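You operate a simulated robot arm through the tools that you are given. There is no shell and no other tool.

The job below is to be done with a simulated robot arm. You get a single attempt, and the scene is never put back.

JOB
Put things in order on the bottling table top. At the end: the clear beaker is on the green carton; the blue clip from the bottling table top stands on top of the yellow cheese block; the beige wooden tray is on the silver tray; the jar from the bottling table top stands where the beige wooden tray stood; whatever was shut is shut again. Leave all else as you found it, and nothing knocked over. Set down upright: beaker.

Only the result counts: the job must be done as asked and must still hold three seconds after the hand-in. Knocking over, shifting, dropping, spilling or breaking anything else fails it.

ROBOT AND FRAMES
A 7-joint arm with a two-finger parallel gripper, fixed in place. Base frame: the origin is on the floor under the middle of its stand, x ahead of it, y to its left, z up; the work surface is at about z = 800. Lengths are in mm, angles in rad, forces in N, time in s.
With the tool pointing down near the work surface it reaches from about 100 to 660 mm from the base axis. Its first joint turns from -1.152 to 1.152 rad. Payload 1.57 kg.
The tool frame sits at the grasp point between the pads (the TCP): z along the fingers, y along the line on which they close. The tips reach 30 mm beyond it. The gripper opens to 80 mm. The fingers are 17 mm wide and 12 mm thick; the gripper's body (40 by 82 mm) begins 80 mm behind the TCP.
Orientation is that of the tool frame in the base frame, as a unit quaternion [x, y, z, w]. With the fingers straight down and closing along the base's y, the tool's x points along the base's -x, its y along +y and its z along -z.

CONTROLS
- The arm moves only by the tool play_rows. Its argument "targets" is a list of rows, each a list of 3 entries, a list of its own where there are three numbers: the shift along the base's x, y, z in mm, then the turn, a rotation vector about the base's x, y, z in rad, then the finger opening in mm, from 0 to 80. In form: [[[tx, ty, tz], [wx, wy, wz], grip], ...]. A call has 1 to 20 rows; each row is the pose to reach, as a shift and turn from the pose commanded when the call began. Each row takes 0.2 s and may step no farther than 50 mm and 0.15 rad from the row before; otherwise, or with a gripper value out of range, the whole call is refused. A pose out of reach is approached as far as the arm can. The call stops where the force on the tool passes 40 N (or 10 N more than at its start, if that is more) or the arm is blocked; 0.2 s more then pass. Each finger travels about 72 mm/s and halts on what it meets, pressing with about 41 N; the grip force reading is that of the motor and also rises with nothing between the fingers. The clock runs only during rows and for 0.2 s after the last one: add rows that repeat a pose to give the fingers time. The reply holds the time, the measured pose of the TCP, the force on the tool along the base axes, the opening and the grip force, in the units named above and with some noise, with the torque about the TCP (base axes, N m) and any sound that the robot's microphone picked up, and new pictures: "pictures" is both (left out), scene, wrist or none.
- Cameras (640 x 400 px; columns grow to the right, rows downward): "scene" is fixed at [80, 454.4, 1412.5]; the picture's right is [-0.39, -0.92, 0.00], its down [-0.63, 0.27, -0.73] and it looks along [0.67, -0.29, -0.69] (base axes); focal length 350 px, centre (320, 200). "wrist" rides on the gripper at [72, -7, -122] in the tool frame; the picture's right is [0.09, 1.00, 0.00], its down [-0.84, 0.08, -0.54] and it looks along [-0.54, 0.05, 0.84] (tool axes); focal length 238 px, centre (320, 200). There is no depth. A picture from a camera that has moved, and an enlarged one, comes with that camera's place and axes in the base frame and with its lens. The place of the scene camera against the robot may be out by one fixed shift of up to 18 mm in any direction.
- enlarge(camera, box): a new picture of the part [left, top, right, bottom] of that camera's present view, enlarged. The clock stands still meanwhile.
- finish_job(): hands the job in; it is judged then, once.

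Places have to be worked out from the pictures, the camera data and where the tool is seen. Open the gripper and draw the arm clear of the work before you hand the job in, unless the task says otherwise.

The tools are called after "Call:" by a JSON object that holds its "op" and its "data". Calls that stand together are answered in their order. play_rows: Moves the arm, as the interface text tells. Its arguments: {"type":"object","properties":{"targets":{"type":"array","items":{"type":"array"}},"pictures":{"type":"string","enum":["both","scene","wrist","none"]}},"required":["targets"]} The other tools are called the same way: enlarge (camera, box) takes an enlarged picture of a part of a camera's view; finish_job () hands the job in.

At the start:

```text
t: 0.0
tcp_pos: [376.4, 297.7, 1111.1]
tool_rot: [0.0, 1.0, 0.0, 0.0]
wrist_force: [-0.5, 0.7, -0.4]
ft_torque: [0.02, -0.03, -0.04]
width: 80.1
grasp_force: 0.1
```

scene: 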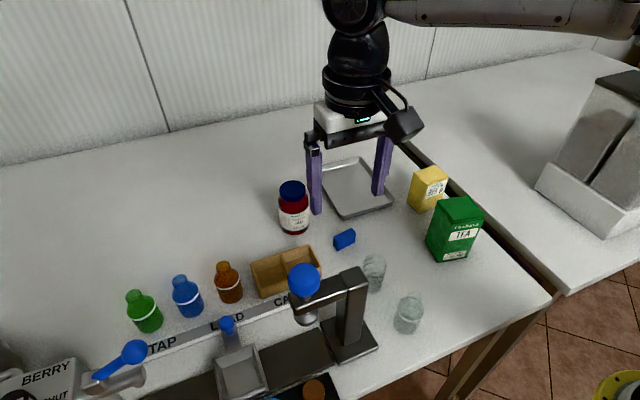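
wrist: 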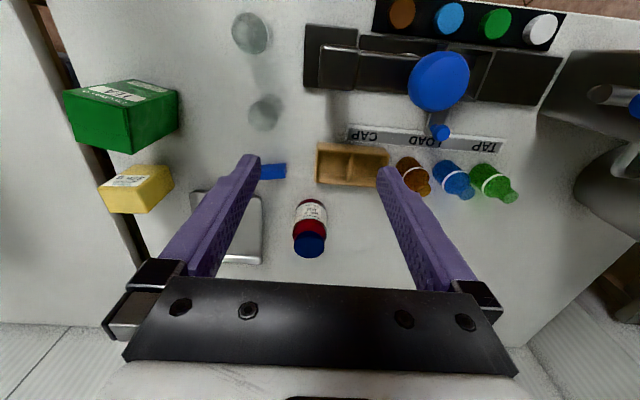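

I'll begin by looking closely at both views to identify the objects before moving anything.

Call:
{"op": "enlarge", "data": {"camera": "scene", "box": [200, 140, 520, 340]}}

Call:
{"op": "enlarge", "data": {"camera": "wrist", "box": [60, 0, 380, 200]}}

Call:
{"op": "enlarge", "data": {"camera": "scene", "box": [0, 240, 400, 400]}}

Call:
{"op": "enlarge", "data": {"camera": "wrist", "box": [180, 120, 420, 270]}}

```text
2.00 times, centred on (360, 240) of scene
camera zoom: at [80.0, 454.4, 1412.5], right [-0.39, -0.92, 0.0], down [-0.63, 0.27, -0.73], along [0.67, -0.29, -0.69], focal length 699 px, centre (240, 120)
```

zoom: 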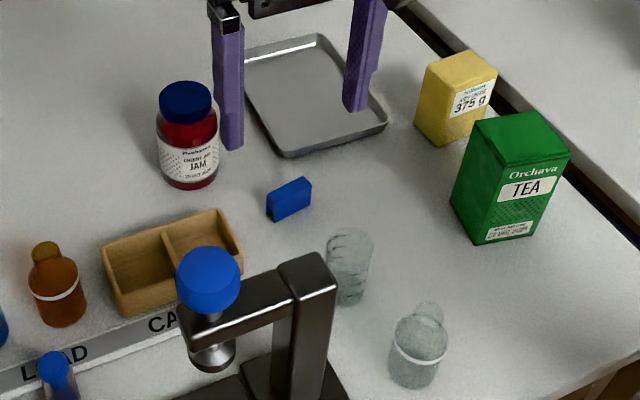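

```text
2.00 times, centred on (220, 100) of wrist
camera zoom: at [304.9, 292.0, 1234.3], right [-0.09, 1.0, 0.0], down [0.84, 0.08, 0.54], along [0.54, 0.05, -0.84], focal length 477 px, centre (520, 400)
```

zoom: 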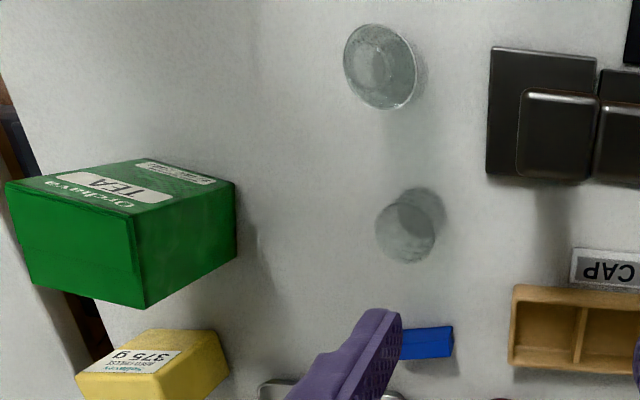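

```text
1.60 times, centred on (200, 320) of scene
camera zoom: at [80.0, 454.4, 1412.5], right [-0.39, -0.92, 0.0], down [-0.63, 0.27, -0.73], along [0.67, -0.29, -0.69], focal length 559 px, centre (512, 8)
```

zoom: 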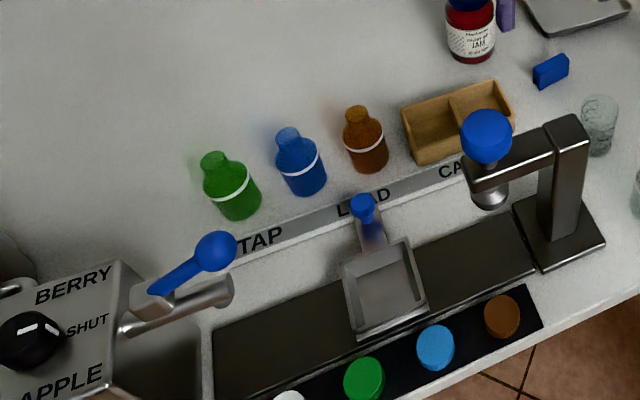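

```text
2.67 times, centred on (300, 195) of wrist
camera zoom: at [304.9, 292.0, 1234.3], right [-0.09, 1.0, 0.0], down [0.84, 0.08, 0.54], along [0.54, 0.05, -0.84], focal length 636 px, centre (373, 213)
```

zoom: 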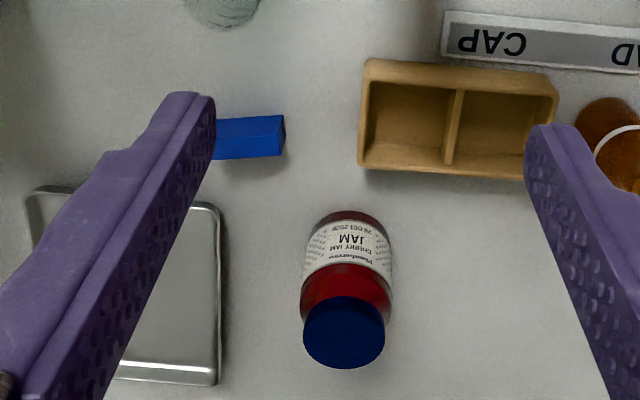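

Both cameras agree that the jar, tray and silver tray lie far out (x ≈ 530–700). The beaker is the tapered glass near scene pixel (375,272), and the other clear item is a bottle. I'll move lower and forward for a closer wrist view.

Call:
{"op": "play_rows", "data": {"targets": [[[20, -20, -40], [0, 0, 0], 80], [[40, -40, -80], [0, 0, 0], 80], [[55, -55, -115], [0, 0, 0], 80], [[64, -58, -150], [0, 0, 0], 80]], "pictures": "both"}}

```text
t: 1.0
tcp_pos: [440.4, 240.9, 961.6]
tool_rot: [0.0, 1.0, 0.0, 0.0]
wrist_force: [-0.9, 0.5, -0.3]
ft_torque: [0.0, -0.01, 0.03]
width: 79.9
grasp_force: 0.1
camera wrist: at [368.8, 234.5, 1083.7], right [-0.09, 1.0, 0.0], down [0.84, 0.08, 0.54], along [0.54, 0.05, -0.84], focal length 238 px, centre (320, 200)
```

scene: 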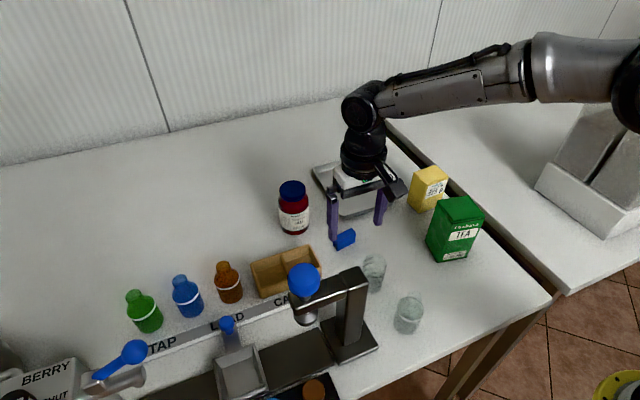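
wrist: 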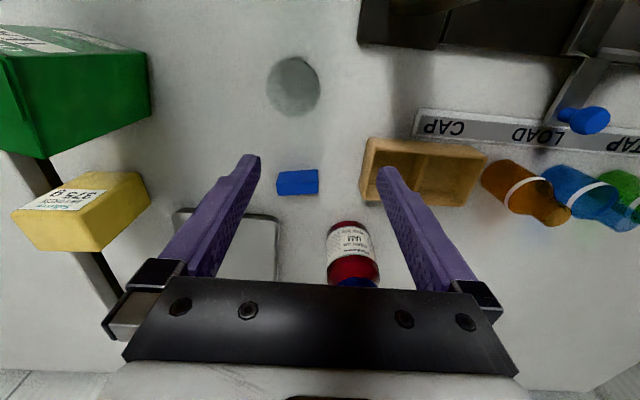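

The view is closer now. I'll enlarge it to measure the tray, clip, jar and beaker.

Call:
{"op": "enlarge", "data": {"camera": "wrist", "box": [330, 100, 530, 225]}}

Call:
{"op": "enlarge", "data": {"camera": "wrist", "box": [230, 40, 390, 140]}}

Call:
{"op": "enlarge", "data": {"camera": "wrist", "box": [250, 150, 410, 290]}}

Call:
{"op": "enlarge", "data": {"camera": "wrist", "box": [0, 0, 290, 290]}}

```text
3.20 times, centred on (430, 162) of wrist
camera zoom: at [368.8, 234.5, 1083.7], right [-0.09, 1.0, 0.0], down [0.84, 0.08, 0.54], along [0.54, 0.05, -0.84], focal length 763 px, centre (-32, 320)
```

zoom: 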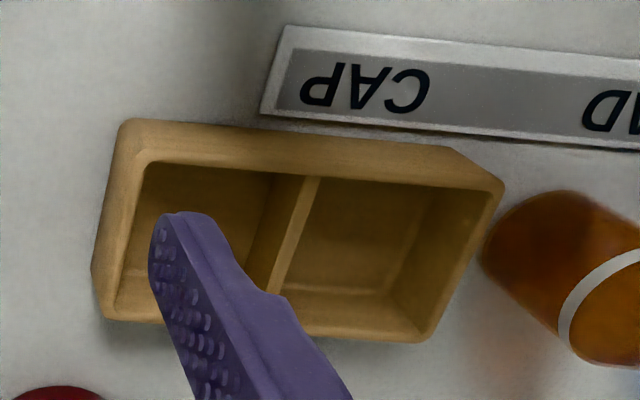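

```text
4.00 times, centred on (310, 90) of wrist
camera zoom: at [368.8, 234.5, 1083.7], right [-0.09, 1.0, 0.0], down [0.84, 0.08, 0.54], along [0.54, 0.05, -0.84], focal length 953 px, centre (360, 640)
```

zoom: 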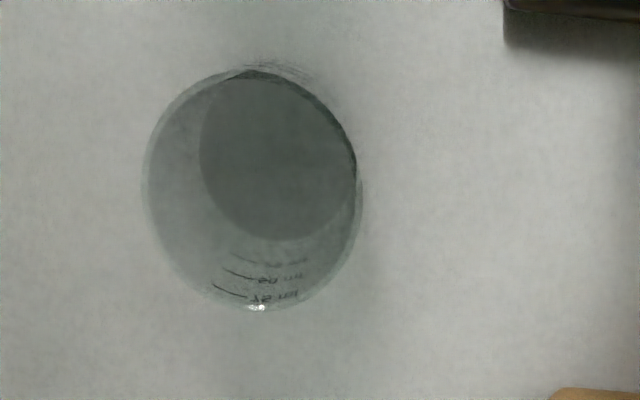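

```text
2.86 times, centred on (330, 220) of wrist
camera zoom: at [368.8, 234.5, 1083.7], right [-0.09, 1.0, 0.0], down [0.84, 0.08, 0.54], along [0.54, 0.05, -0.84], focal length 681 px, centre (291, 143)
```

zoom: 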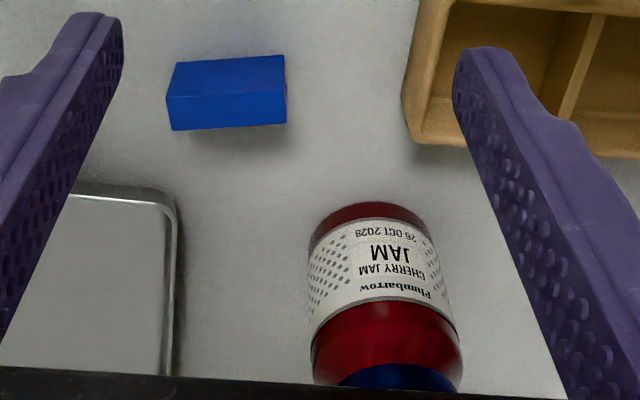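

```text
1.38 times, centred on (145, 145) of wrist
camera zoom: at [368.8, 234.5, 1083.7], right [-0.09, 1.0, 0.0], down [0.84, 0.08, 0.54], along [0.54, 0.05, -0.84], focal length 329 px, centre (561, 276)
```

zoom: 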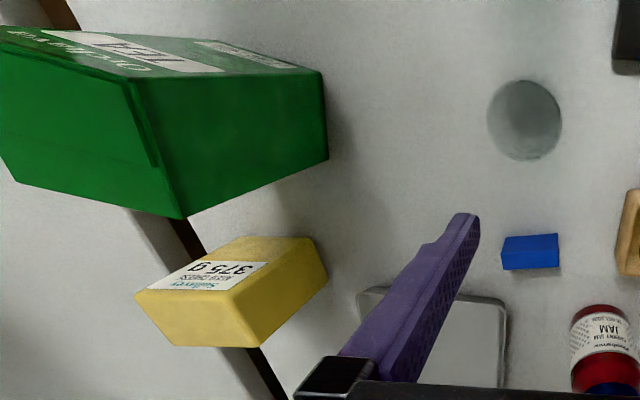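

Estimates so far:
- Beaker: about (400,215), roughly 45 mm wide and 64 mm tall.
- Wooden tray: about (487,366), 65×130×35 mm, with a centre divider.
- Jar: about (617,296).

Next I'll move over the near edge of the silver tray to measure it and the cheese.

Call:
{"op": "play_rows", "data": {"targets": [[[20, -25, 10], [0, 0, 0], 80], [[40, -50, 20], [0, 0, 0], 80], [[60, -75, 20], [0, 0, 0], 80], [[80, -100, 15], [0, 0, 0], 80], [[100, -115, 10], [0, 0, 0], 80]], "pictures": "both"}}

```text
t: 2.2
tcp_pos: [541.4, 125.2, 971.2]
tool_rot: [0.0, 1.0, 0.0, -0.001]
wrist_force: [1.2, -0.2, -0.2]
ft_torque: [0.05, 0.01, 0.02]
width: 79.9
grasp_force: 0.1
camera wrist: at [469.8, 118.9, 1093.6], right [-0.09, 1.0, 0.0], down [0.84, 0.08, 0.54], along [0.54, 0.05, -0.84], focal length 238 px, centre (320, 200)
```

scene: 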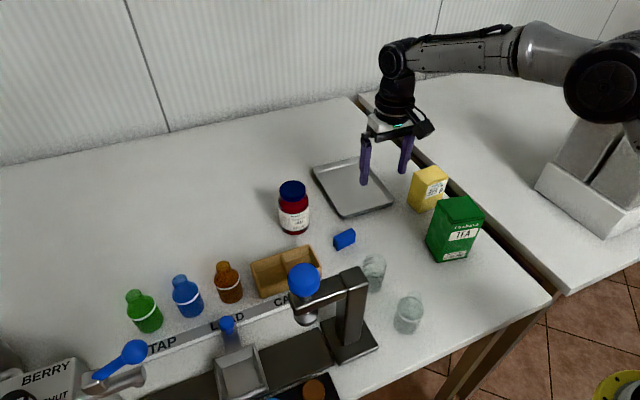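
wrist: 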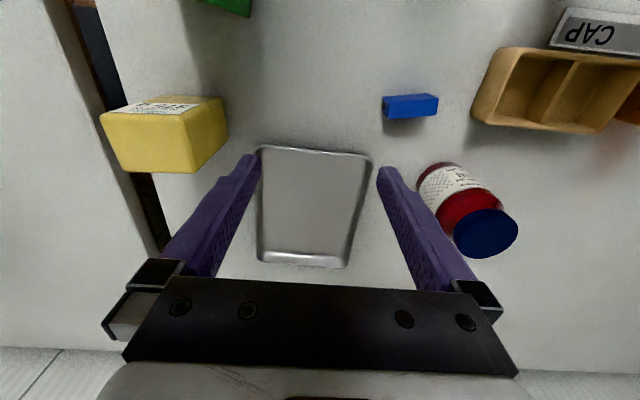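

Call:
{"op": "enlarge", "data": {"camera": "wrist", "box": [230, 130, 400, 280]}}

Call:
{"op": "enlarge", "data": {"camera": "wrist", "box": [80, 0, 260, 180]}}

Call:
{"op": "enlarge", "data": {"camera": "wrist", "box": [370, 70, 540, 270]}}

```text
2.67 times, centred on (315, 205) of wrist
camera zoom: at [469.8, 118.9, 1093.6], right [-0.09, 1.0, 0.0], down [0.84, 0.08, 0.54], along [0.54, 0.05, -0.84], focal length 636 px, centre (333, 187)
```

zoom: 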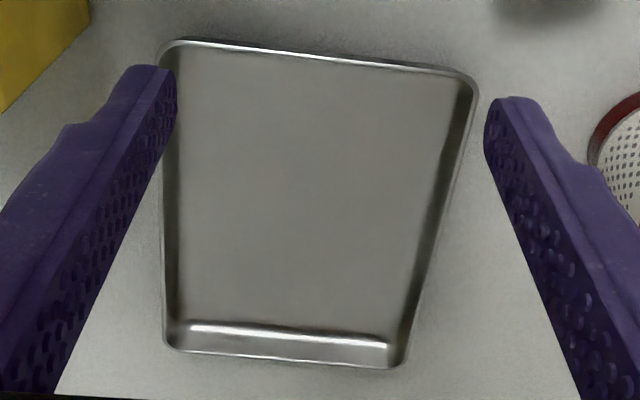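

```text
2.22 times, centred on (170, 90) of wrist
camera zoom: at [469.8, 118.9, 1093.6], right [-0.09, 1.0, 0.0], down [0.84, 0.08, 0.54], along [0.54, 0.05, -0.84], focal length 530 px, centre (653, 444)
```

zoom: 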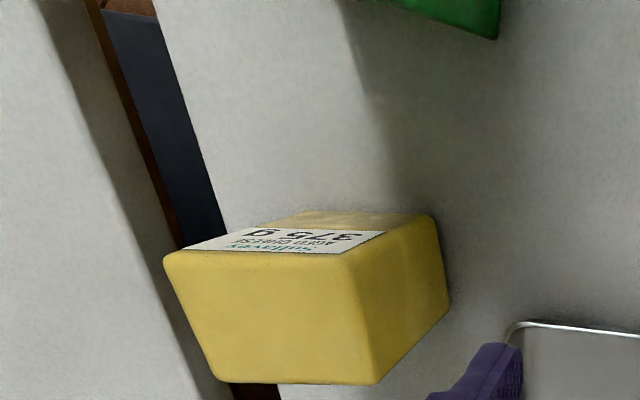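

```text
2.00 times, centred on (455, 170) of wrist
camera zoom: at [469.8, 118.9, 1093.6], right [-0.09, 1.0, 0.0], down [0.84, 0.08, 0.54], along [0.54, 0.05, -0.84], focal length 477 px, centre (50, 260)
```

zoom: 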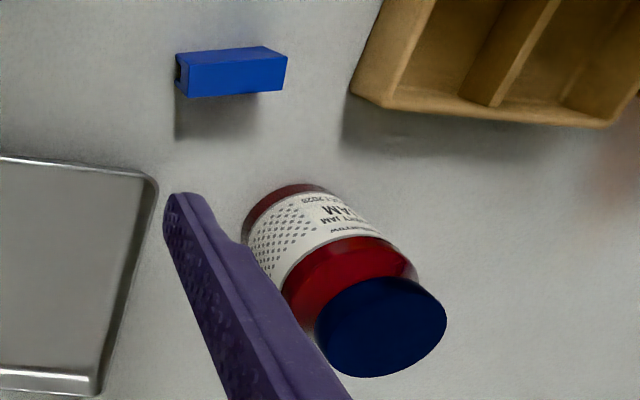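

The silver tray's rim spans about x 583–775, y 46–198. I'd like the wooden tray inside it with a good margin, so I'll test in free air how far out the arm reaches with the tool straight down.

Call:
{"op": "play_rows", "data": {"targets": [[[40, -4, -20], [0, 0, 0], 80], [[80, -8, -50], [0, 0, 0], 80], [[110, -8, -80], [0, 0, 0], 80], [[140, -8, -100], [0, 0, 0], 80], [[140, -8, -100], [0, 0, 0], 80]], "pictures": "both"}}

```text
refused: row 2 steps farther than a row can; nothing moved
```

One step was slightly over 50 mm, so I'll use smaller steps.

Call:
{"op": "play_rows", "data": {"targets": [[[35, -3, -25], [0, 0, 0], 80], [[70, -6, -50], [0, 0, 0], 80], [[105, -8, -75], [0, 0, 0], 80], [[140, -8, -95], [0, 0, 0], 80], [[140, -8, -95], [0, 0, 0], 80]], "pictures": "both"}}

```text
t: 3.4
tcp_pos: [649.0, 113.6, 878.0]
tool_rot: [0.0, 1.0, -0.001, 0.0]
wrist_force: [0.1, 0.8, -0.4]
ft_torque: [-0.01, -0.02, -0.01]
width: 79.8
grasp_force: 0.0
out of reach, approached as far as the arm can: row 4, 5
camera wrist: at [577.2, 107.1, 999.9], right [-0.09, 1.0, 0.0], down [0.84, 0.08, 0.54], along [0.54, 0.05, -0.84], focal length 238 px, centre (320, 200)
```

scene: 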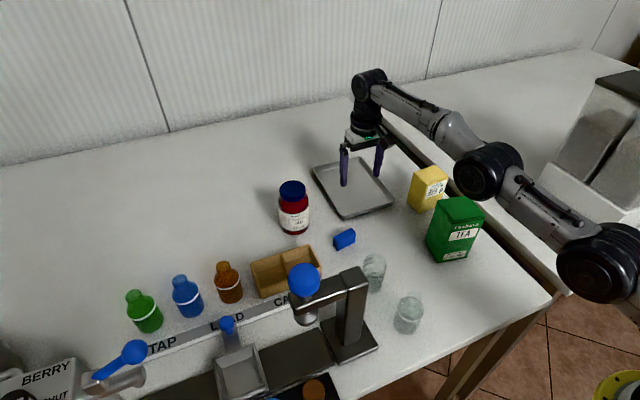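
wrist: 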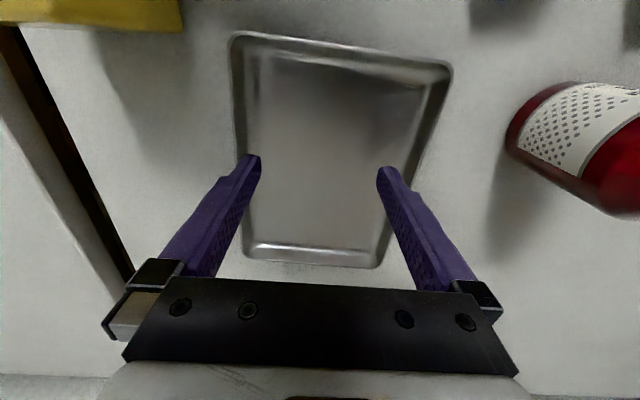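

Tool-down reach ends at radius ≈ 660 mm, as stated. From here I can measure the silver tray and jar more closely.

Call:
{"op": "enlarge", "data": {"camera": "wrist", "box": [220, 20, 470, 145]}}

Call:
{"op": "enlarge", "data": {"camera": "wrist", "box": [450, 60, 640, 250]}}

Call:
{"op": "enlarge", "data": {"camera": "wrist", "box": [220, 140, 470, 290]}}

```text
2.56 times, centred on (345, 82) of wrist
camera zoom: at [577.2, 107.1, 999.9], right [-0.09, 1.0, 0.0], down [0.84, 0.08, 0.54], along [0.54, 0.05, -0.84], focal length 610 px, centre (256, 501)
```

zoom: 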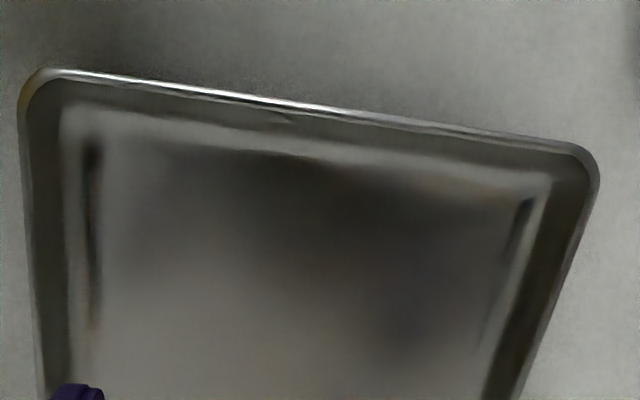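

```text
2.11 times, centred on (545, 155) of wrist
camera zoom: at [577.2, 107.1, 999.9], right [-0.09, 1.0, 0.0], down [0.84, 0.08, 0.54], along [0.54, 0.05, -0.84], focal length 502 px, centre (-154, 295)
```

zoom: 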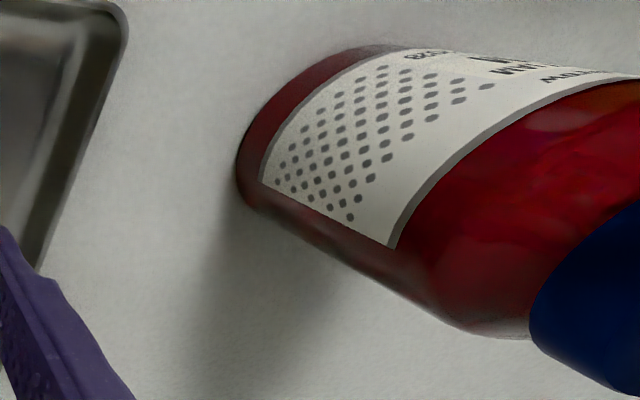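

```text
2.56 times, centred on (345, 215) of wrist
camera zoom: at [577.2, 107.1, 999.9], right [-0.09, 1.0, 0.0], down [0.84, 0.08, 0.54], along [0.54, 0.05, -0.84], focal length 610 px, centre (256, 162)
```

zoom: 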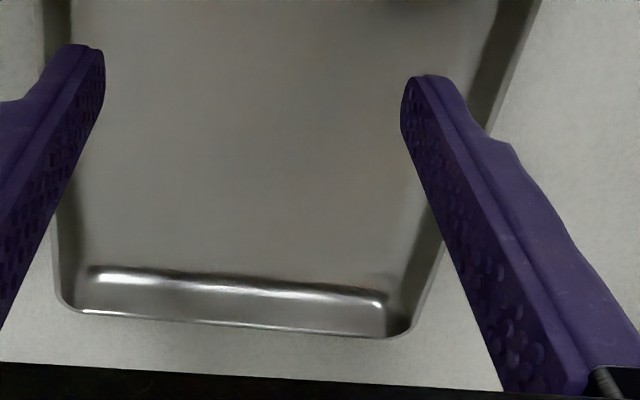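

From these views:
- Jar centre: about (613,300), top about 910.
- Clip: about (515,220), 50 mm long.
- Cheese top: about (557,-27), z about 880.

The tray must go first. I'll retreat and rise, then check how the commanded pose was taken after that clamped move.

Call:
{"op": "play_rows", "data": {"targets": [[[-25, 0, 40], [0, 0, 0], 80], [[-50, 0, 80], [0, 0, 0], 80], [[-80, 15, 110], [0, 0, 0], 80]], "pictures": "none"}}

```text
t: 4.2
tcp_pos: [567.3, 127.3, 985.2]
tool_rot: [0.0, 1.0, 0.0, -0.001]
wrist_force: [0.1, -0.2, -0.8]
ft_torque: [-0.01, 0.0, 0.0]
width: 80.1
grasp_force: 0.0
```

The commanded pose clamps to what was actually reached. Now I'll travel to above the wooden tray at a safe height, turning the gripper 90° so it closes across the tray's short side with the camera on the −y side.

Call:
{"op": "play_rows", "data": {"targets": [[[-7, 22, 0], [0, 0, 0.143], 80], [[-14, 43, 0], [0, 0, 0.286], 80], [[-22, 65, 0], [0, 0, 0.428], 80], [[-29, 87, 0], [0, 0, 0.571], 80], [[-36, 109, 0], [0, 0, 0.714], 80], [[-44, 130, 0], [0, 0, 0.857], 80], [[-51, 152, 0], [0, 0, 1.0], 80], [[-58, 174, 0], [0, 0, 1.142], 80], [[-65, 196, 0], [0, 0, 1.285], 80], [[-73, 217, 0], [0, 0, 1.428], 80], [[-80, 239, 0], [0, 0, 1.571], 80], [[-80, 239, 0], [0, 0, 1.571], 80]], "pictures": "both"}}

```text
t: 6.8
tcp_pos: [489.8, 367.8, 986.5]
tool_rot: [-0.707, 0.707, 0.0, 0.0]
wrist_force: [-0.2, -0.2, 0.5]
ft_torque: [-0.01, 0.01, -0.01]
width: 80.0
grasp_force: 0.0
camera wrist: at [496.8, 296.2, 1109.2], right [-1.0, -0.09, 0.0], down [-0.08, 0.84, 0.54], along [-0.05, 0.54, -0.84], focal length 238 px, centre (320, 200)
```

scene: 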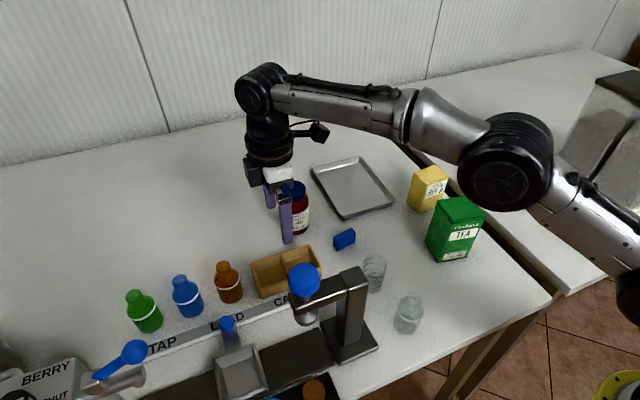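
wrist: 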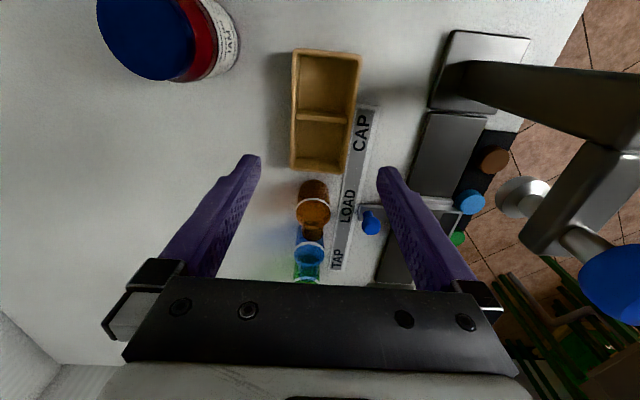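

The gripper is above the tray with the camera looking along +y. I'll enlarge to refine the tray's exact pose.

Call:
{"op": "enlarge", "data": {"camera": "wrist", "box": [260, 30, 400, 190]}}

Call:
{"op": "enlarge", "data": {"camera": "wrist", "box": [270, 150, 400, 290]}}

```text
2.50 times, centred on (330, 110) of wrist
camera zoom: at [496.8, 296.2, 1109.2], right [-1.0, -0.09, 0.0], down [-0.08, 0.84, 0.54], along [-0.05, 0.54, -0.84], focal length 596 px, centre (295, 425)
```

zoom: 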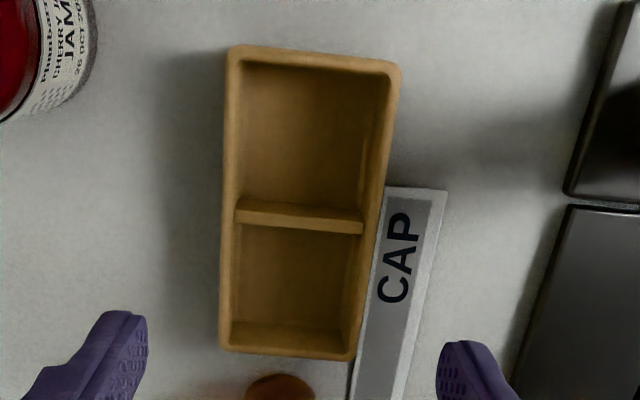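

```text
2.86 times, centred on (335, 220) of wrist
camera zoom: at [496.8, 296.2, 1109.2], right [-1.0, -0.09, 0.0], down [-0.08, 0.84, 0.54], along [-0.05, 0.54, -0.84], focal length 681 px, centre (277, 143)
```

zoom: 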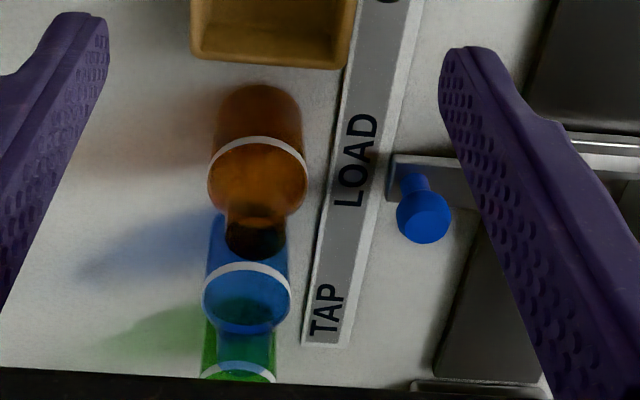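

The tray rim measures x ≈ 455–522, y ≈ 301–429. I'll grip about 25 mm toward −y from its centre so the place pose stays within reach, and descend part way first to check alignment and arm clearance.

Call:
{"op": "play_rows", "data": {"targets": [[[-1, -15, -25], [0, 0, 0], 80], [[-1, -28, -55], [0, 0, 0], 80], [[-1, -28, -90], [0, 0, 0], 80], [[-1, -28, -90], [0, 0, 0], 80]], "pictures": "both"}}

```text
t: 7.8
tcp_pos: [488.7, 337.9, 897.1]
tool_rot: [-0.707, 0.708, -0.001, 0.001]
wrist_force: [-0.6, 0.3, 0.4]
ft_torque: [0.01, 0.01, 0.05]
width: 80.1
grasp_force: 0.1
camera wrist: at [496.0, 266.0, 1019.0], right [-1.0, -0.09, 0.0], down [-0.08, 0.84, 0.54], along [-0.05, 0.54, -0.84], focal length 238 px, centre (320, 200)
```

scene: 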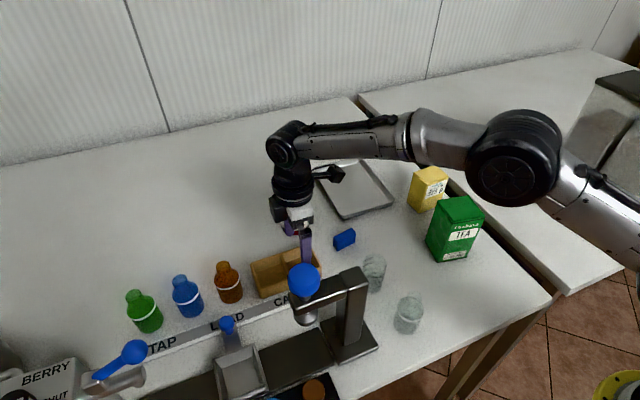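
wrist: 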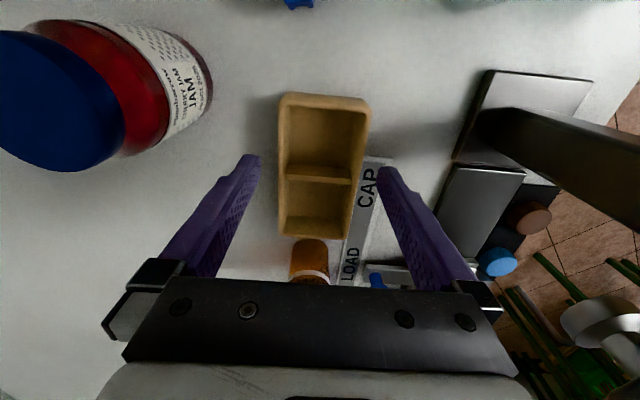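

The descent is clear. I'll take one precise check of alignment across the tray before going down.

Call:
{"op": "enlarge", "data": {"camera": "wrist", "box": [240, 80, 400, 250]}}

Call:
{"op": "enlarge", "data": {"camera": "scene", "box": [220, 160, 400, 310]}}

```text
2.35 times, centred on (320, 165) of wrist
camera zoom: at [496.0, 266.0, 1019.0], right [-1.0, -0.09, 0.0], down [-0.08, 0.84, 0.54], along [-0.05, 0.54, -0.84], focal length 561 px, centre (320, 282)
```

zoom: 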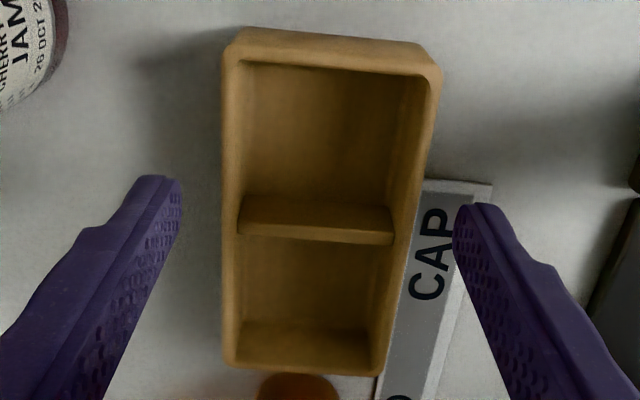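

```text
2.67 times, centred on (310, 235) of scene
camera zoom: at [80.0, 454.4, 1412.5], right [-0.39, -0.92, 0.0], down [-0.63, 0.27, -0.73], along [0.67, -0.29, -0.69], focal length 932 px, centre (347, 107)
```

zoom: 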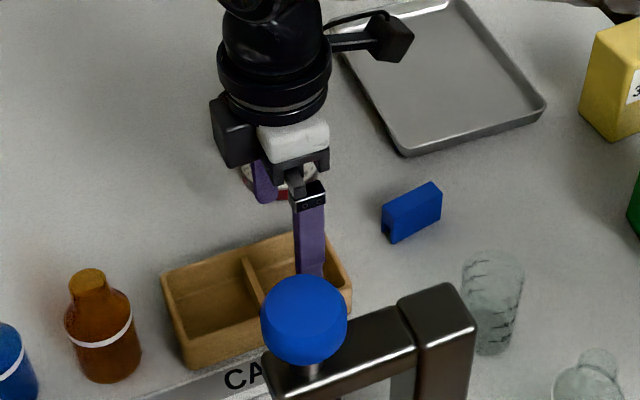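

Alignment across the tray is within about 1 mm. I'll descend to grasp height and close.

Call:
{"op": "play_rows", "data": {"targets": [[[0, 0, -20], [0, 0, 0], 80], [[0, 0, -40], [0, 0, 0], 80], [[0, 0, -52], [0, 0, 0], 80], [[0, 0, -58], [0, 0, 0], 80], [[0, 0, -58], [0, 0, 0], 80]], "pictures": "both"}}

```text
t: 9.0
tcp_pos: [490.3, 339.8, 838.6]
tool_rot: [0.707, -0.707, 0.0, 0.0]
wrist_force: [0.6, 0.6, 0.1]
ft_torque: [0.01, -0.02, -0.05]
width: 80.1
grasp_force: 0.0
camera wrist: at [496.2, 267.8, 961.4], right [-1.0, -0.09, 0.0], down [-0.08, 0.84, 0.54], along [-0.05, 0.54, -0.84], focal length 238 px, centre (320, 200)
```

scene: 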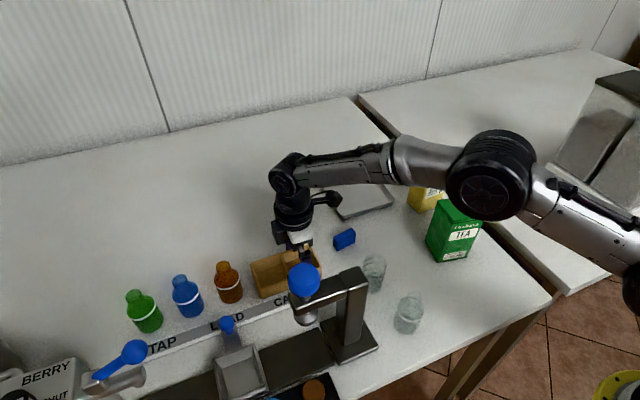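
wrist: 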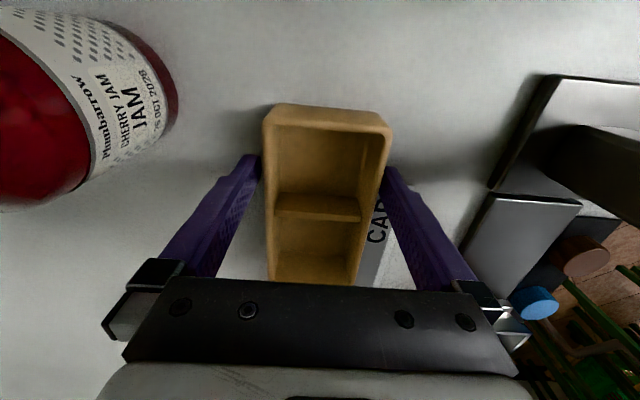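

The fingers straddle the tray with no contact force. Closing now.

Call:
{"op": "play_rows", "data": {"targets": [[[0, 0, 0], [0, 0, 0], 50], [[0, 0, 0], [0, 0, 0], 50], [[0, 0, 0], [0, 0, 0], 50]], "pictures": "wrist"}}

```text
t: 9.8
tcp_pos: [490.0, 338.6, 839.7]
tool_rot: [0.707, -0.707, 0.0, 0.001]
wrist_force: [0.0, 0.2, 0.0]
ft_torque: [0.0, 0.01, -0.01]
width: 69.3
grasp_force: 41.3
camera wrist: at [496.2, 267.8, 961.6], right [-1.0, -0.09, 0.0], down [-0.08, 0.84, 0.54], along [-0.05, 0.54, -0.84], focal length 238 px, centre (320, 200)
```

wrist: 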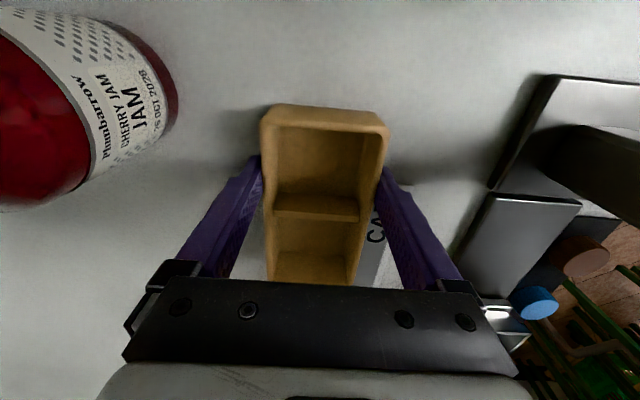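

It is gripped at 69.3 mm with 41 N. I'll lift slowly and check that the tray hangs level.

Call:
{"op": "play_rows", "data": {"targets": [[[0, 0, 10], [0, 0, 0], 50], [[0, 0, 30], [0, 0, 0], 50], [[0, 0, 60], [0, 0, 0], 50], [[0, 0, 100], [0, 0, 0], 50], [[0, 0, 130], [0, 0, 0], 50]], "pictures": "both"}}

```text
t: 11.0
tcp_pos: [488.7, 336.8, 967.6]
tool_rot: [-0.707, 0.707, 0.0, 0.0]
wrist_force: [0.5, -0.5, -1.9]
ft_torque: [-0.07, -0.01, 0.02]
width: 69.1
grasp_force: 40.6
camera wrist: at [496.7, 266.9, 1090.9], right [-1.0, -0.09, 0.0], down [-0.08, 0.84, 0.54], along [-0.05, 0.54, -0.84], focal length 238 px, centre (320, 200)
```

scene: 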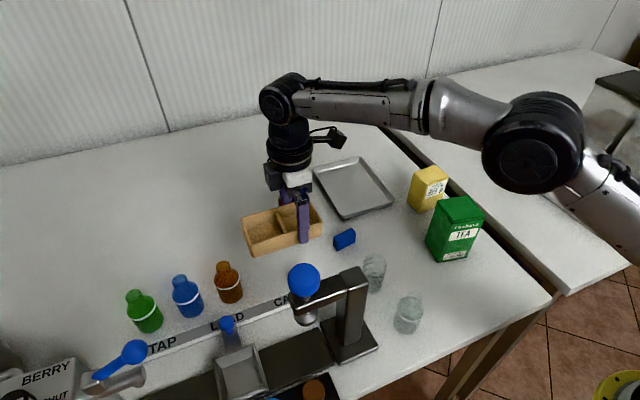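
wrist: 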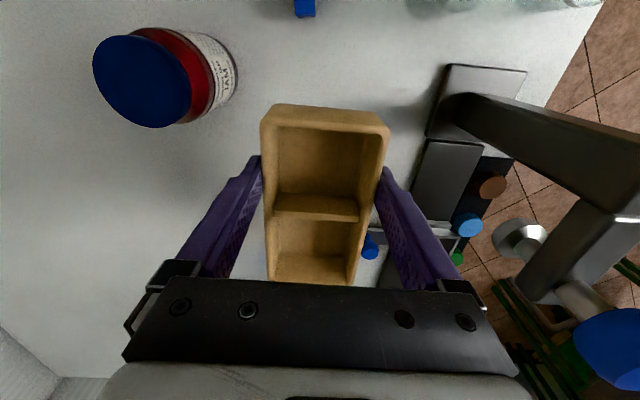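

The tray hangs level and weighs about 2 N. I'll rotate it back with its long axis along +x while swinging over to just short of the silver tray, staying well above the jar.

Call:
{"op": "play_rows", "data": {"targets": [[[0, 0, 15], [0, 0, 0], 50], [[5, -15, 25], [0, 0, -0.13], 50], [[10, -35, 25], [0, 0, -0.26], 50], [[18, -55, 25], [0, 0, -0.39], 50], [[26, -75, 25], [0, 0, -0.53], 50], [[36, -95, 25], [0, 0, -0.67], 50], [[46, -115, 25], [0, 0, -0.81], 50], [[56, -135, 25], [0, 0, -0.95], 50], [[68, -155, 25], [0, 0, -1.09], 50], [[80, -175, 25], [0, 0, -1.23], 50], [[94, -195, 25], [0, 0, -1.36], 50], [[108, -208, 25], [0, 0, -1.49], 50], [[121, -215, 22], [0, 0, -1.6], 50], [[121, -215, 22], [0, 0, -1.6], 50]], "pictures": "both"}}

```text
t: 14.0
tcp_pos: [611.2, 124.1, 990.1]
tool_rot: [0.016, 1.0, 0.0, 0.001]
wrist_force: [1.1, -0.5, -1.4]
ft_torque: [0.02, 0.05, 0.02]
width: 69.4
grasp_force: 41.2
camera wrist: at [538.8, 119.4, 1113.4], right [-0.06, 1.0, 0.0], down [0.84, 0.05, 0.54], along [0.54, 0.03, -0.84], focal length 238 px, centre (320, 200)
```

scene: 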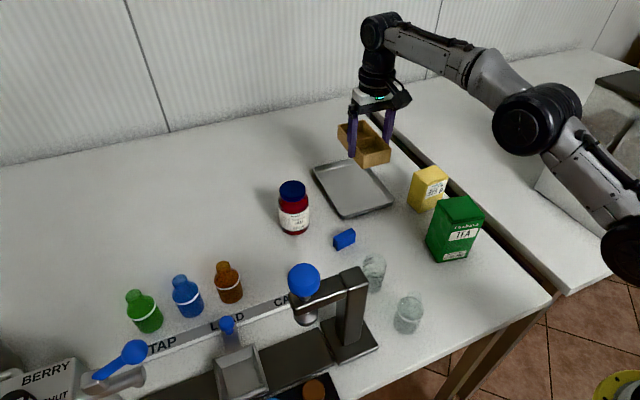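
wrist: 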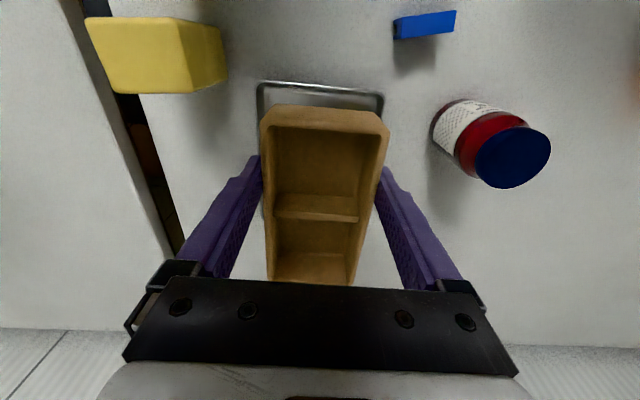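

Everything is oriented correctly. I'll move outward and down to a hover just above the silver tray.

Call:
{"op": "play_rows", "data": {"targets": [[[10, -1, -35], [0, 0, 0], 50], [[20, -2, -70], [0, 0, 0], 50], [[29, -2.5, -100], [0, 0, 0], 50], [[29, -2.5, -125], [0, 0, 0], 50], [[29, -2.5, -125], [0, 0, 0], 50]], "pictures": "both"}}

```text
t: 15.2
tcp_pos: [639.4, 122.0, 863.8]
tool_rot: [0.015, 1.0, 0.0, 0.0]
wrist_force: [0.2, 0.2, -2.9]
ft_torque: [-0.01, 0.0, 0.0]
width: 69.3
grasp_force: 41.4
camera wrist: at [567.5, 118.6, 987.0], right [-0.06, 1.0, 0.0], down [0.84, 0.05, 0.54], along [0.54, 0.03, -0.84], focal length 238 px, centre (320, 200)
```

scene: 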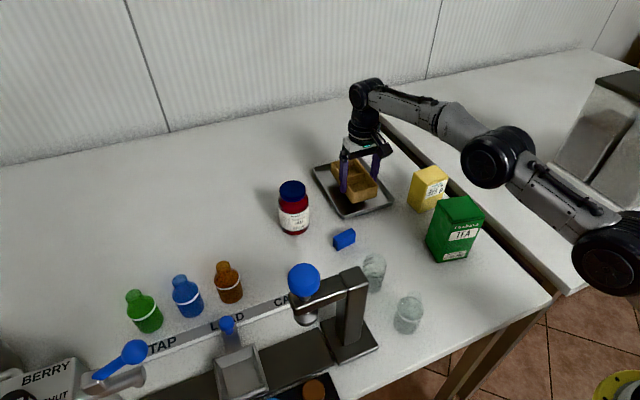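
wrist: 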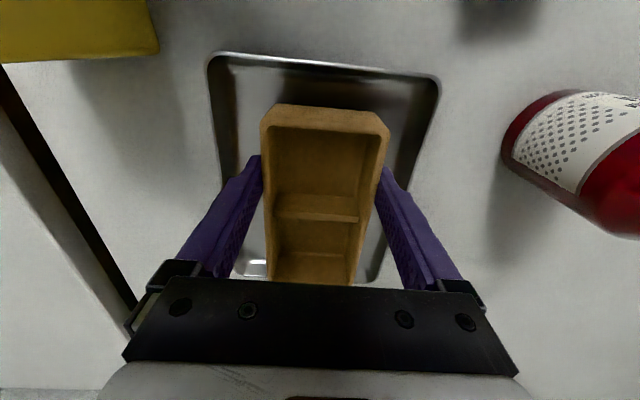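

The tray hovers inside the silver tray's rim with margin on all sides. I'll lower it gently while watching the force.

Call:
{"op": "play_rows", "data": {"targets": [[[0, 0, -8], [0, 0, 0], 50], [[0, 0, -14], [0, 0, 0], 50], [[0, 0, -17], [0, 0, 0], 50], [[0, 0, -19], [0, 0, 0], 50], [[0, 0, -20], [0, 0, 0], 50]], "pictures": "wrist"}}

```text
t: 16.4
tcp_pos: [638.7, 121.4, 844.7]
tool_rot: [0.015, 1.0, 0.0, 0.0]
wrist_force: [-0.5, 0.4, -1.2]
ft_torque: [0.0, 0.04, -0.02]
width: 69.3
grasp_force: 41.5
camera wrist: at [567.2, 117.7, 968.0], right [-0.06, 1.0, 0.0], down [0.84, 0.05, 0.54], along [0.54, 0.03, -0.84], focal length 238 px, centre (320, 200)
```

wrist: 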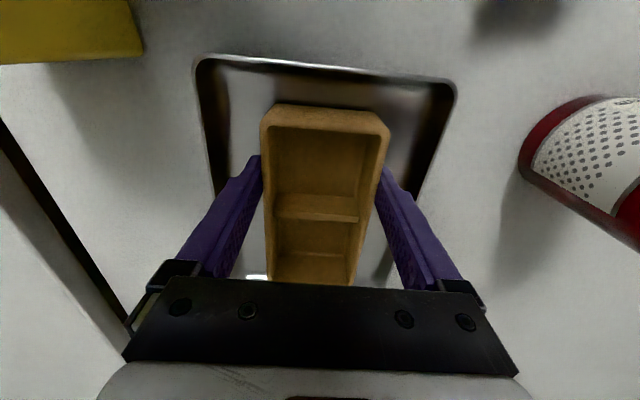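

No contact yet. I'll continue in 1 mm steps.

Call:
{"op": "play_rows", "data": {"targets": [[[0, 0, -1], [0, 0, 0], 50], [[0, 0, -2], [0, 0, 0], 50], [[0, 0, -2], [0, 0, 0], 50]], "pictures": "none"}}

Call:
{"op": "play_rows", "data": {"targets": [[[0, 0, -1], [0, 0, 0], 50], [[0, 0, -1], [0, 0, 0], 50]], "pictures": "none"}}

```text
t: 17.2
tcp_pos: [639.0, 121.7, 844.8]
tool_rot: [0.016, 1.0, 0.0, 0.0]
wrist_force: [0.3, -0.4, -1.3]
ft_torque: [0.01, 0.02, 0.0]
width: 69.3
grasp_force: 41.0
```

```text
t: 17.8
tcp_pos: [639.0, 121.9, 843.4]
tool_rot: [0.015, 1.0, 0.0, 0.0]
wrist_force: [-0.4, 0.2, -0.9]
ft_torque: [0.0, 0.04, -0.02]
width: 69.2
grasp_force: 40.6
```

The readings are still ambiguous, so I'll go one millimetre further at a time.

Call:
{"op": "play_rows", "data": {"targets": [[[0, 0, -1], [0, 0, 0], 50], [[0, 0, -1], [0, 0, 0], 50]], "pictures": "none"}}

Call:
{"op": "play_rows", "data": {"targets": [[[0, 0, -1], [0, 0, 0], 50], [[0, 0, -1], [0, 0, 0], 50]], "pictures": "wrist"}}

```text
t: 18.4
tcp_pos: [638.9, 122.0, 843.0]
tool_rot: [0.014, 1.0, 0.0, 0.001]
wrist_force: [-0.6, 0.3, 2.8]
ft_torque: [-0.04, 0.25, -0.01]
width: 69.4
grasp_force: 41.6
```

```text
t: 19.0
tcp_pos: [639.4, 122.6, 842.0]
tool_rot: [0.014, 1.0, 0.001, 0.001]
wrist_force: [-2.2, 1.1, 10.9]
ft_torque: [-0.08, 0.49, -0.01]
width: 69.5
grasp_force: 41.1
camera wrist: at [567.1, 117.7, 965.3], right [-0.06, 1.0, 0.0], down [0.84, 0.05, 0.54], along [0.54, 0.04, -0.84], focal length 238 px, centre (320, 200)
```

wrist: 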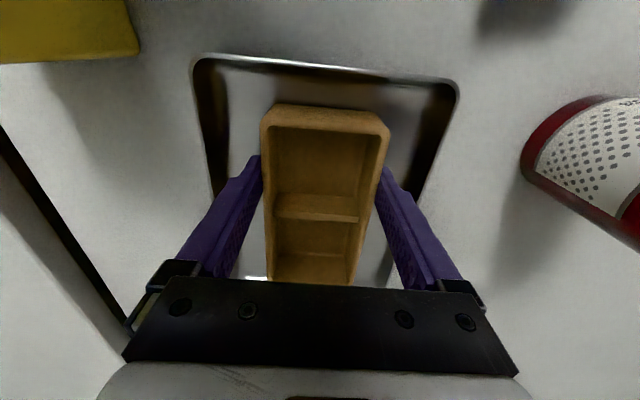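

Firm contact now (≈11 N): the tray sits on the silver tray. I'll ease up 1 mm to unload, then open slowly.

Call:
{"op": "play_rows", "data": {"targets": [[[0, 0, 1], [0, 0, 0], 50], [[0, 0, 1], [0, 0, 0], 72], [[0, 0, 1], [0, 0, 0], 80], [[0, 0, 1], [0, 0, 0], 80], [[0, 0, 1], [0, 0, 0], 80]], "pictures": "wrist"}}

```text
t: 20.2
tcp_pos: [638.7, 121.9, 842.2]
tool_rot: [0.014, 1.0, 0.0, -0.001]
wrist_force: [0.1, -0.9, 0.3]
ft_torque: [0.02, 0.03, 0.02]
width: 79.8
grasp_force: 0.0
camera wrist: at [567.1, 117.5, 964.8], right [-0.06, 1.0, 0.0], down [0.84, 0.05, 0.54], along [0.54, 0.03, -0.84], focal length 238 px, centre (320, 200)
```

wrist: 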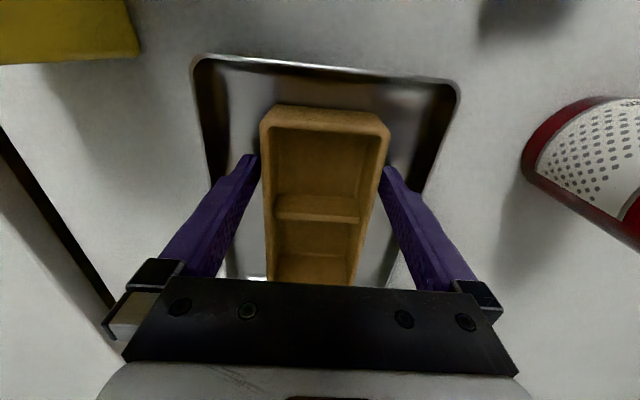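

Released cleanly. Now straight up and away, then over towards the jar at a safe height.

Call:
{"op": "play_rows", "data": {"targets": [[[0, 0, 15], [0, 0, 0], 80], [[0, 0, 45], [0, 0, 0], 80], [[-5, 0, 90], [0, 0, 0], 80], [[-20, 0, 125], [0, 0, 0], 80], [[-45, 20, 145], [0, 0, 0.03], 80], [[-75, 50, 150], [0, 0, 0.03], 80], [[-100, 85, 150], [0, 0, 0.03], 80], [[-115, 120, 150], [0, 0, 0.03], 80], [[-120, 160, 150], [0, 0, 0.03], 80], [[-120, 180, 150], [0, 0, 0.03], 80], [[-120, 180, 150], [0, 0, 0.03], 80]], "pictures": "both"}}

```text
t: 22.6
tcp_pos: [518.1, 302.7, 993.5]
tool_rot: [0.0, 1.0, 0.0, 0.0]
wrist_force: [0.2, 0.2, 0.5]
ft_torque: [0.0, -0.05, 0.01]
width: 80.3
grasp_force: 0.0
camera wrist: at [447.1, 296.1, 1115.6], right [-0.09, 1.0, 0.0], down [0.84, 0.08, 0.54], along [0.54, 0.05, -0.84], focal length 238 px, centre (320, 200)
```

scene: 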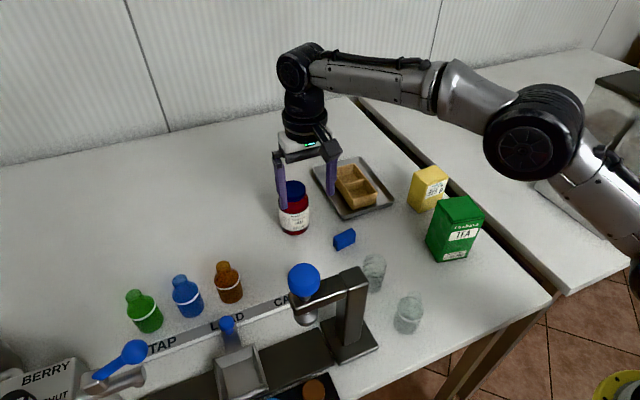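
wrist: 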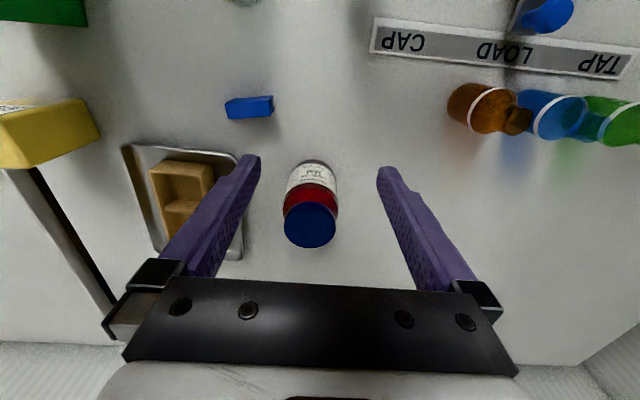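

The wooden tray sits squarely in the silver tray. Now I'll measure the jar precisely from this viewpoint.

Call:
{"op": "enlarge", "data": {"camera": "wrist", "box": [260, 145, 370, 265]}}

Call:
{"op": "enlarge", "data": {"camera": "scene", "box": [250, 150, 410, 250]}}

```text
3.33 times, centred on (315, 205) of wrist
camera zoom: at [447.1, 296.1, 1115.6], right [-0.09, 1.0, 0.0], down [0.84, 0.08, 0.54], along [0.54, 0.05, -0.84], focal length 794 px, centre (337, 183)
```

zoom: 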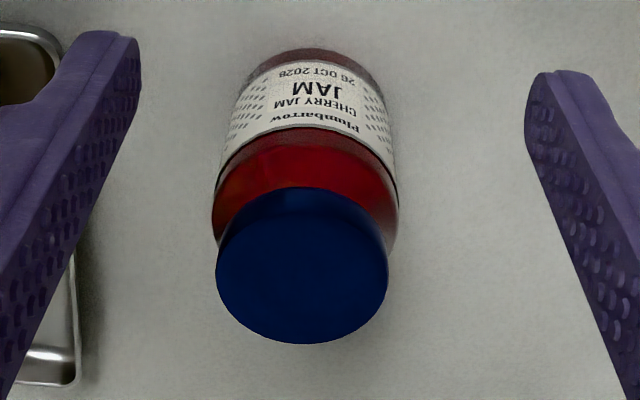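

```text
4.00 times, centred on (330, 200) of scene
camera zoom: at [80.0, 454.4, 1412.5], right [-0.39, -0.92, 0.0], down [-0.63, 0.27, -0.73], along [0.67, -0.29, -0.69], focal length 1398 px, centre (280, 200)
```

zoom: 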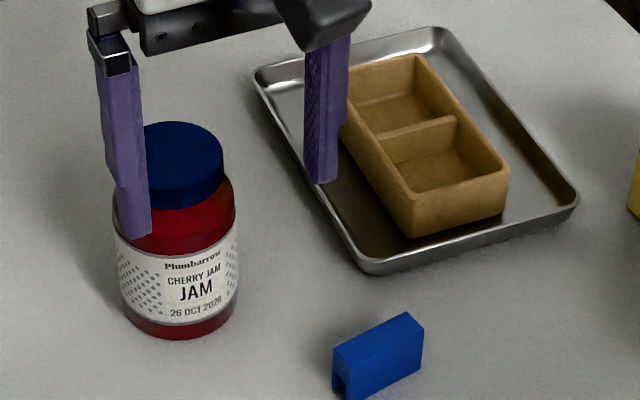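

The jar's axis is at about (614,299.6), body about 67 mm wide, top near 912. That is beyond tool-down reach, so I'll tilt the fingers outward 0.25 rad about the closing axis and hover above it first.

Call:
{"op": "play_rows", "data": {"targets": [[[20, -1, 0], [0, -0.12, 0], 80], [[45, -2, -5], [0, -0.25, 0], 80], [[75, -3.3, -10], [0, -0.25, 0], 80], [[95, -3.3, -28], [0, -0.25, 0], 80], [[95, -3.3, -28], [0, -0.25, 0], 80]], "pictures": "both"}}

```text
t: 23.8
tcp_pos: [613.8, 297.5, 965.3]
tool_rot: [-0.001, 0.992, 0.001, 0.124]
wrist_force: [-0.2, 0.0, -0.3]
ft_torque: [-0.01, 0.0, 0.0]
width: 80.0
grasp_force: 0.1
camera wrist: at [514.7, 290.8, 1065.9], right [-0.09, 1.0, -0.02], down [0.68, 0.08, 0.73], along [0.73, 0.05, -0.68], focal length 238 px, centre (320, 200)
```

scene: 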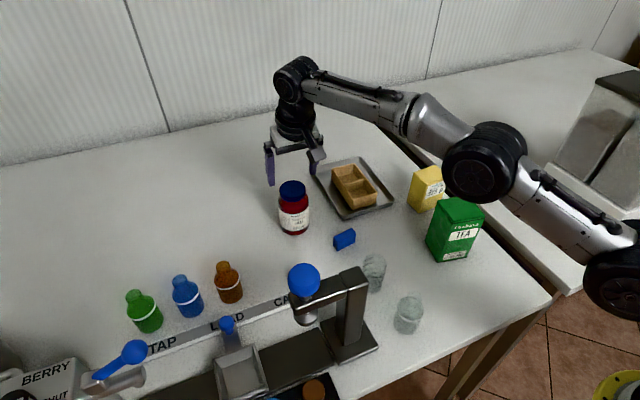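
wrist: 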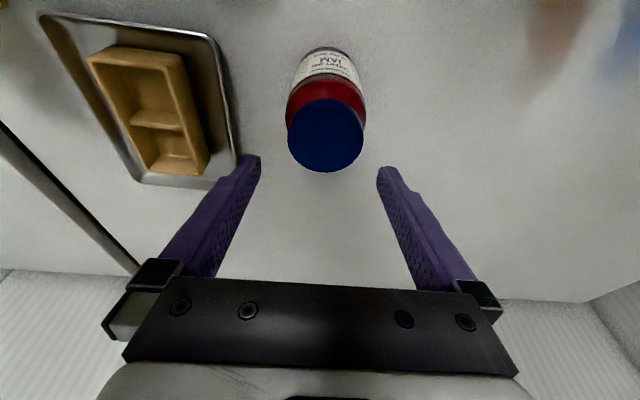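

The tilt is right and the pose is reachable. I'll verify the jar's centring between the fingers.

Call:
{"op": "enlarge", "data": {"camera": "wrist", "box": [230, 30, 410, 190]}}

```text
2.50 times, centred on (320, 110) of wrist
camera zoom: at [514.7, 290.8, 1065.9], right [-0.09, 1.0, -0.02], down [0.68, 0.08, 0.73], along [0.73, 0.05, -0.68], focal length 596 px, centre (320, 425)
```

zoom: 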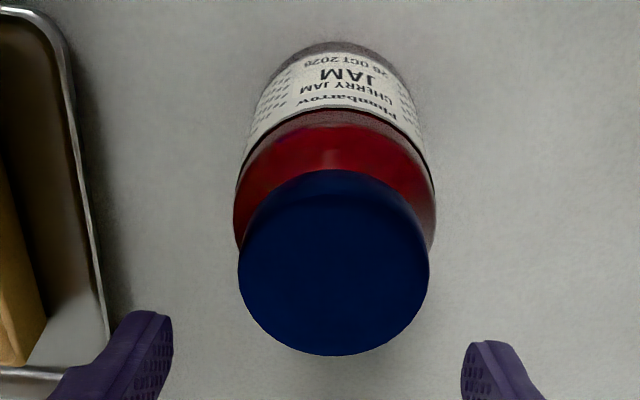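

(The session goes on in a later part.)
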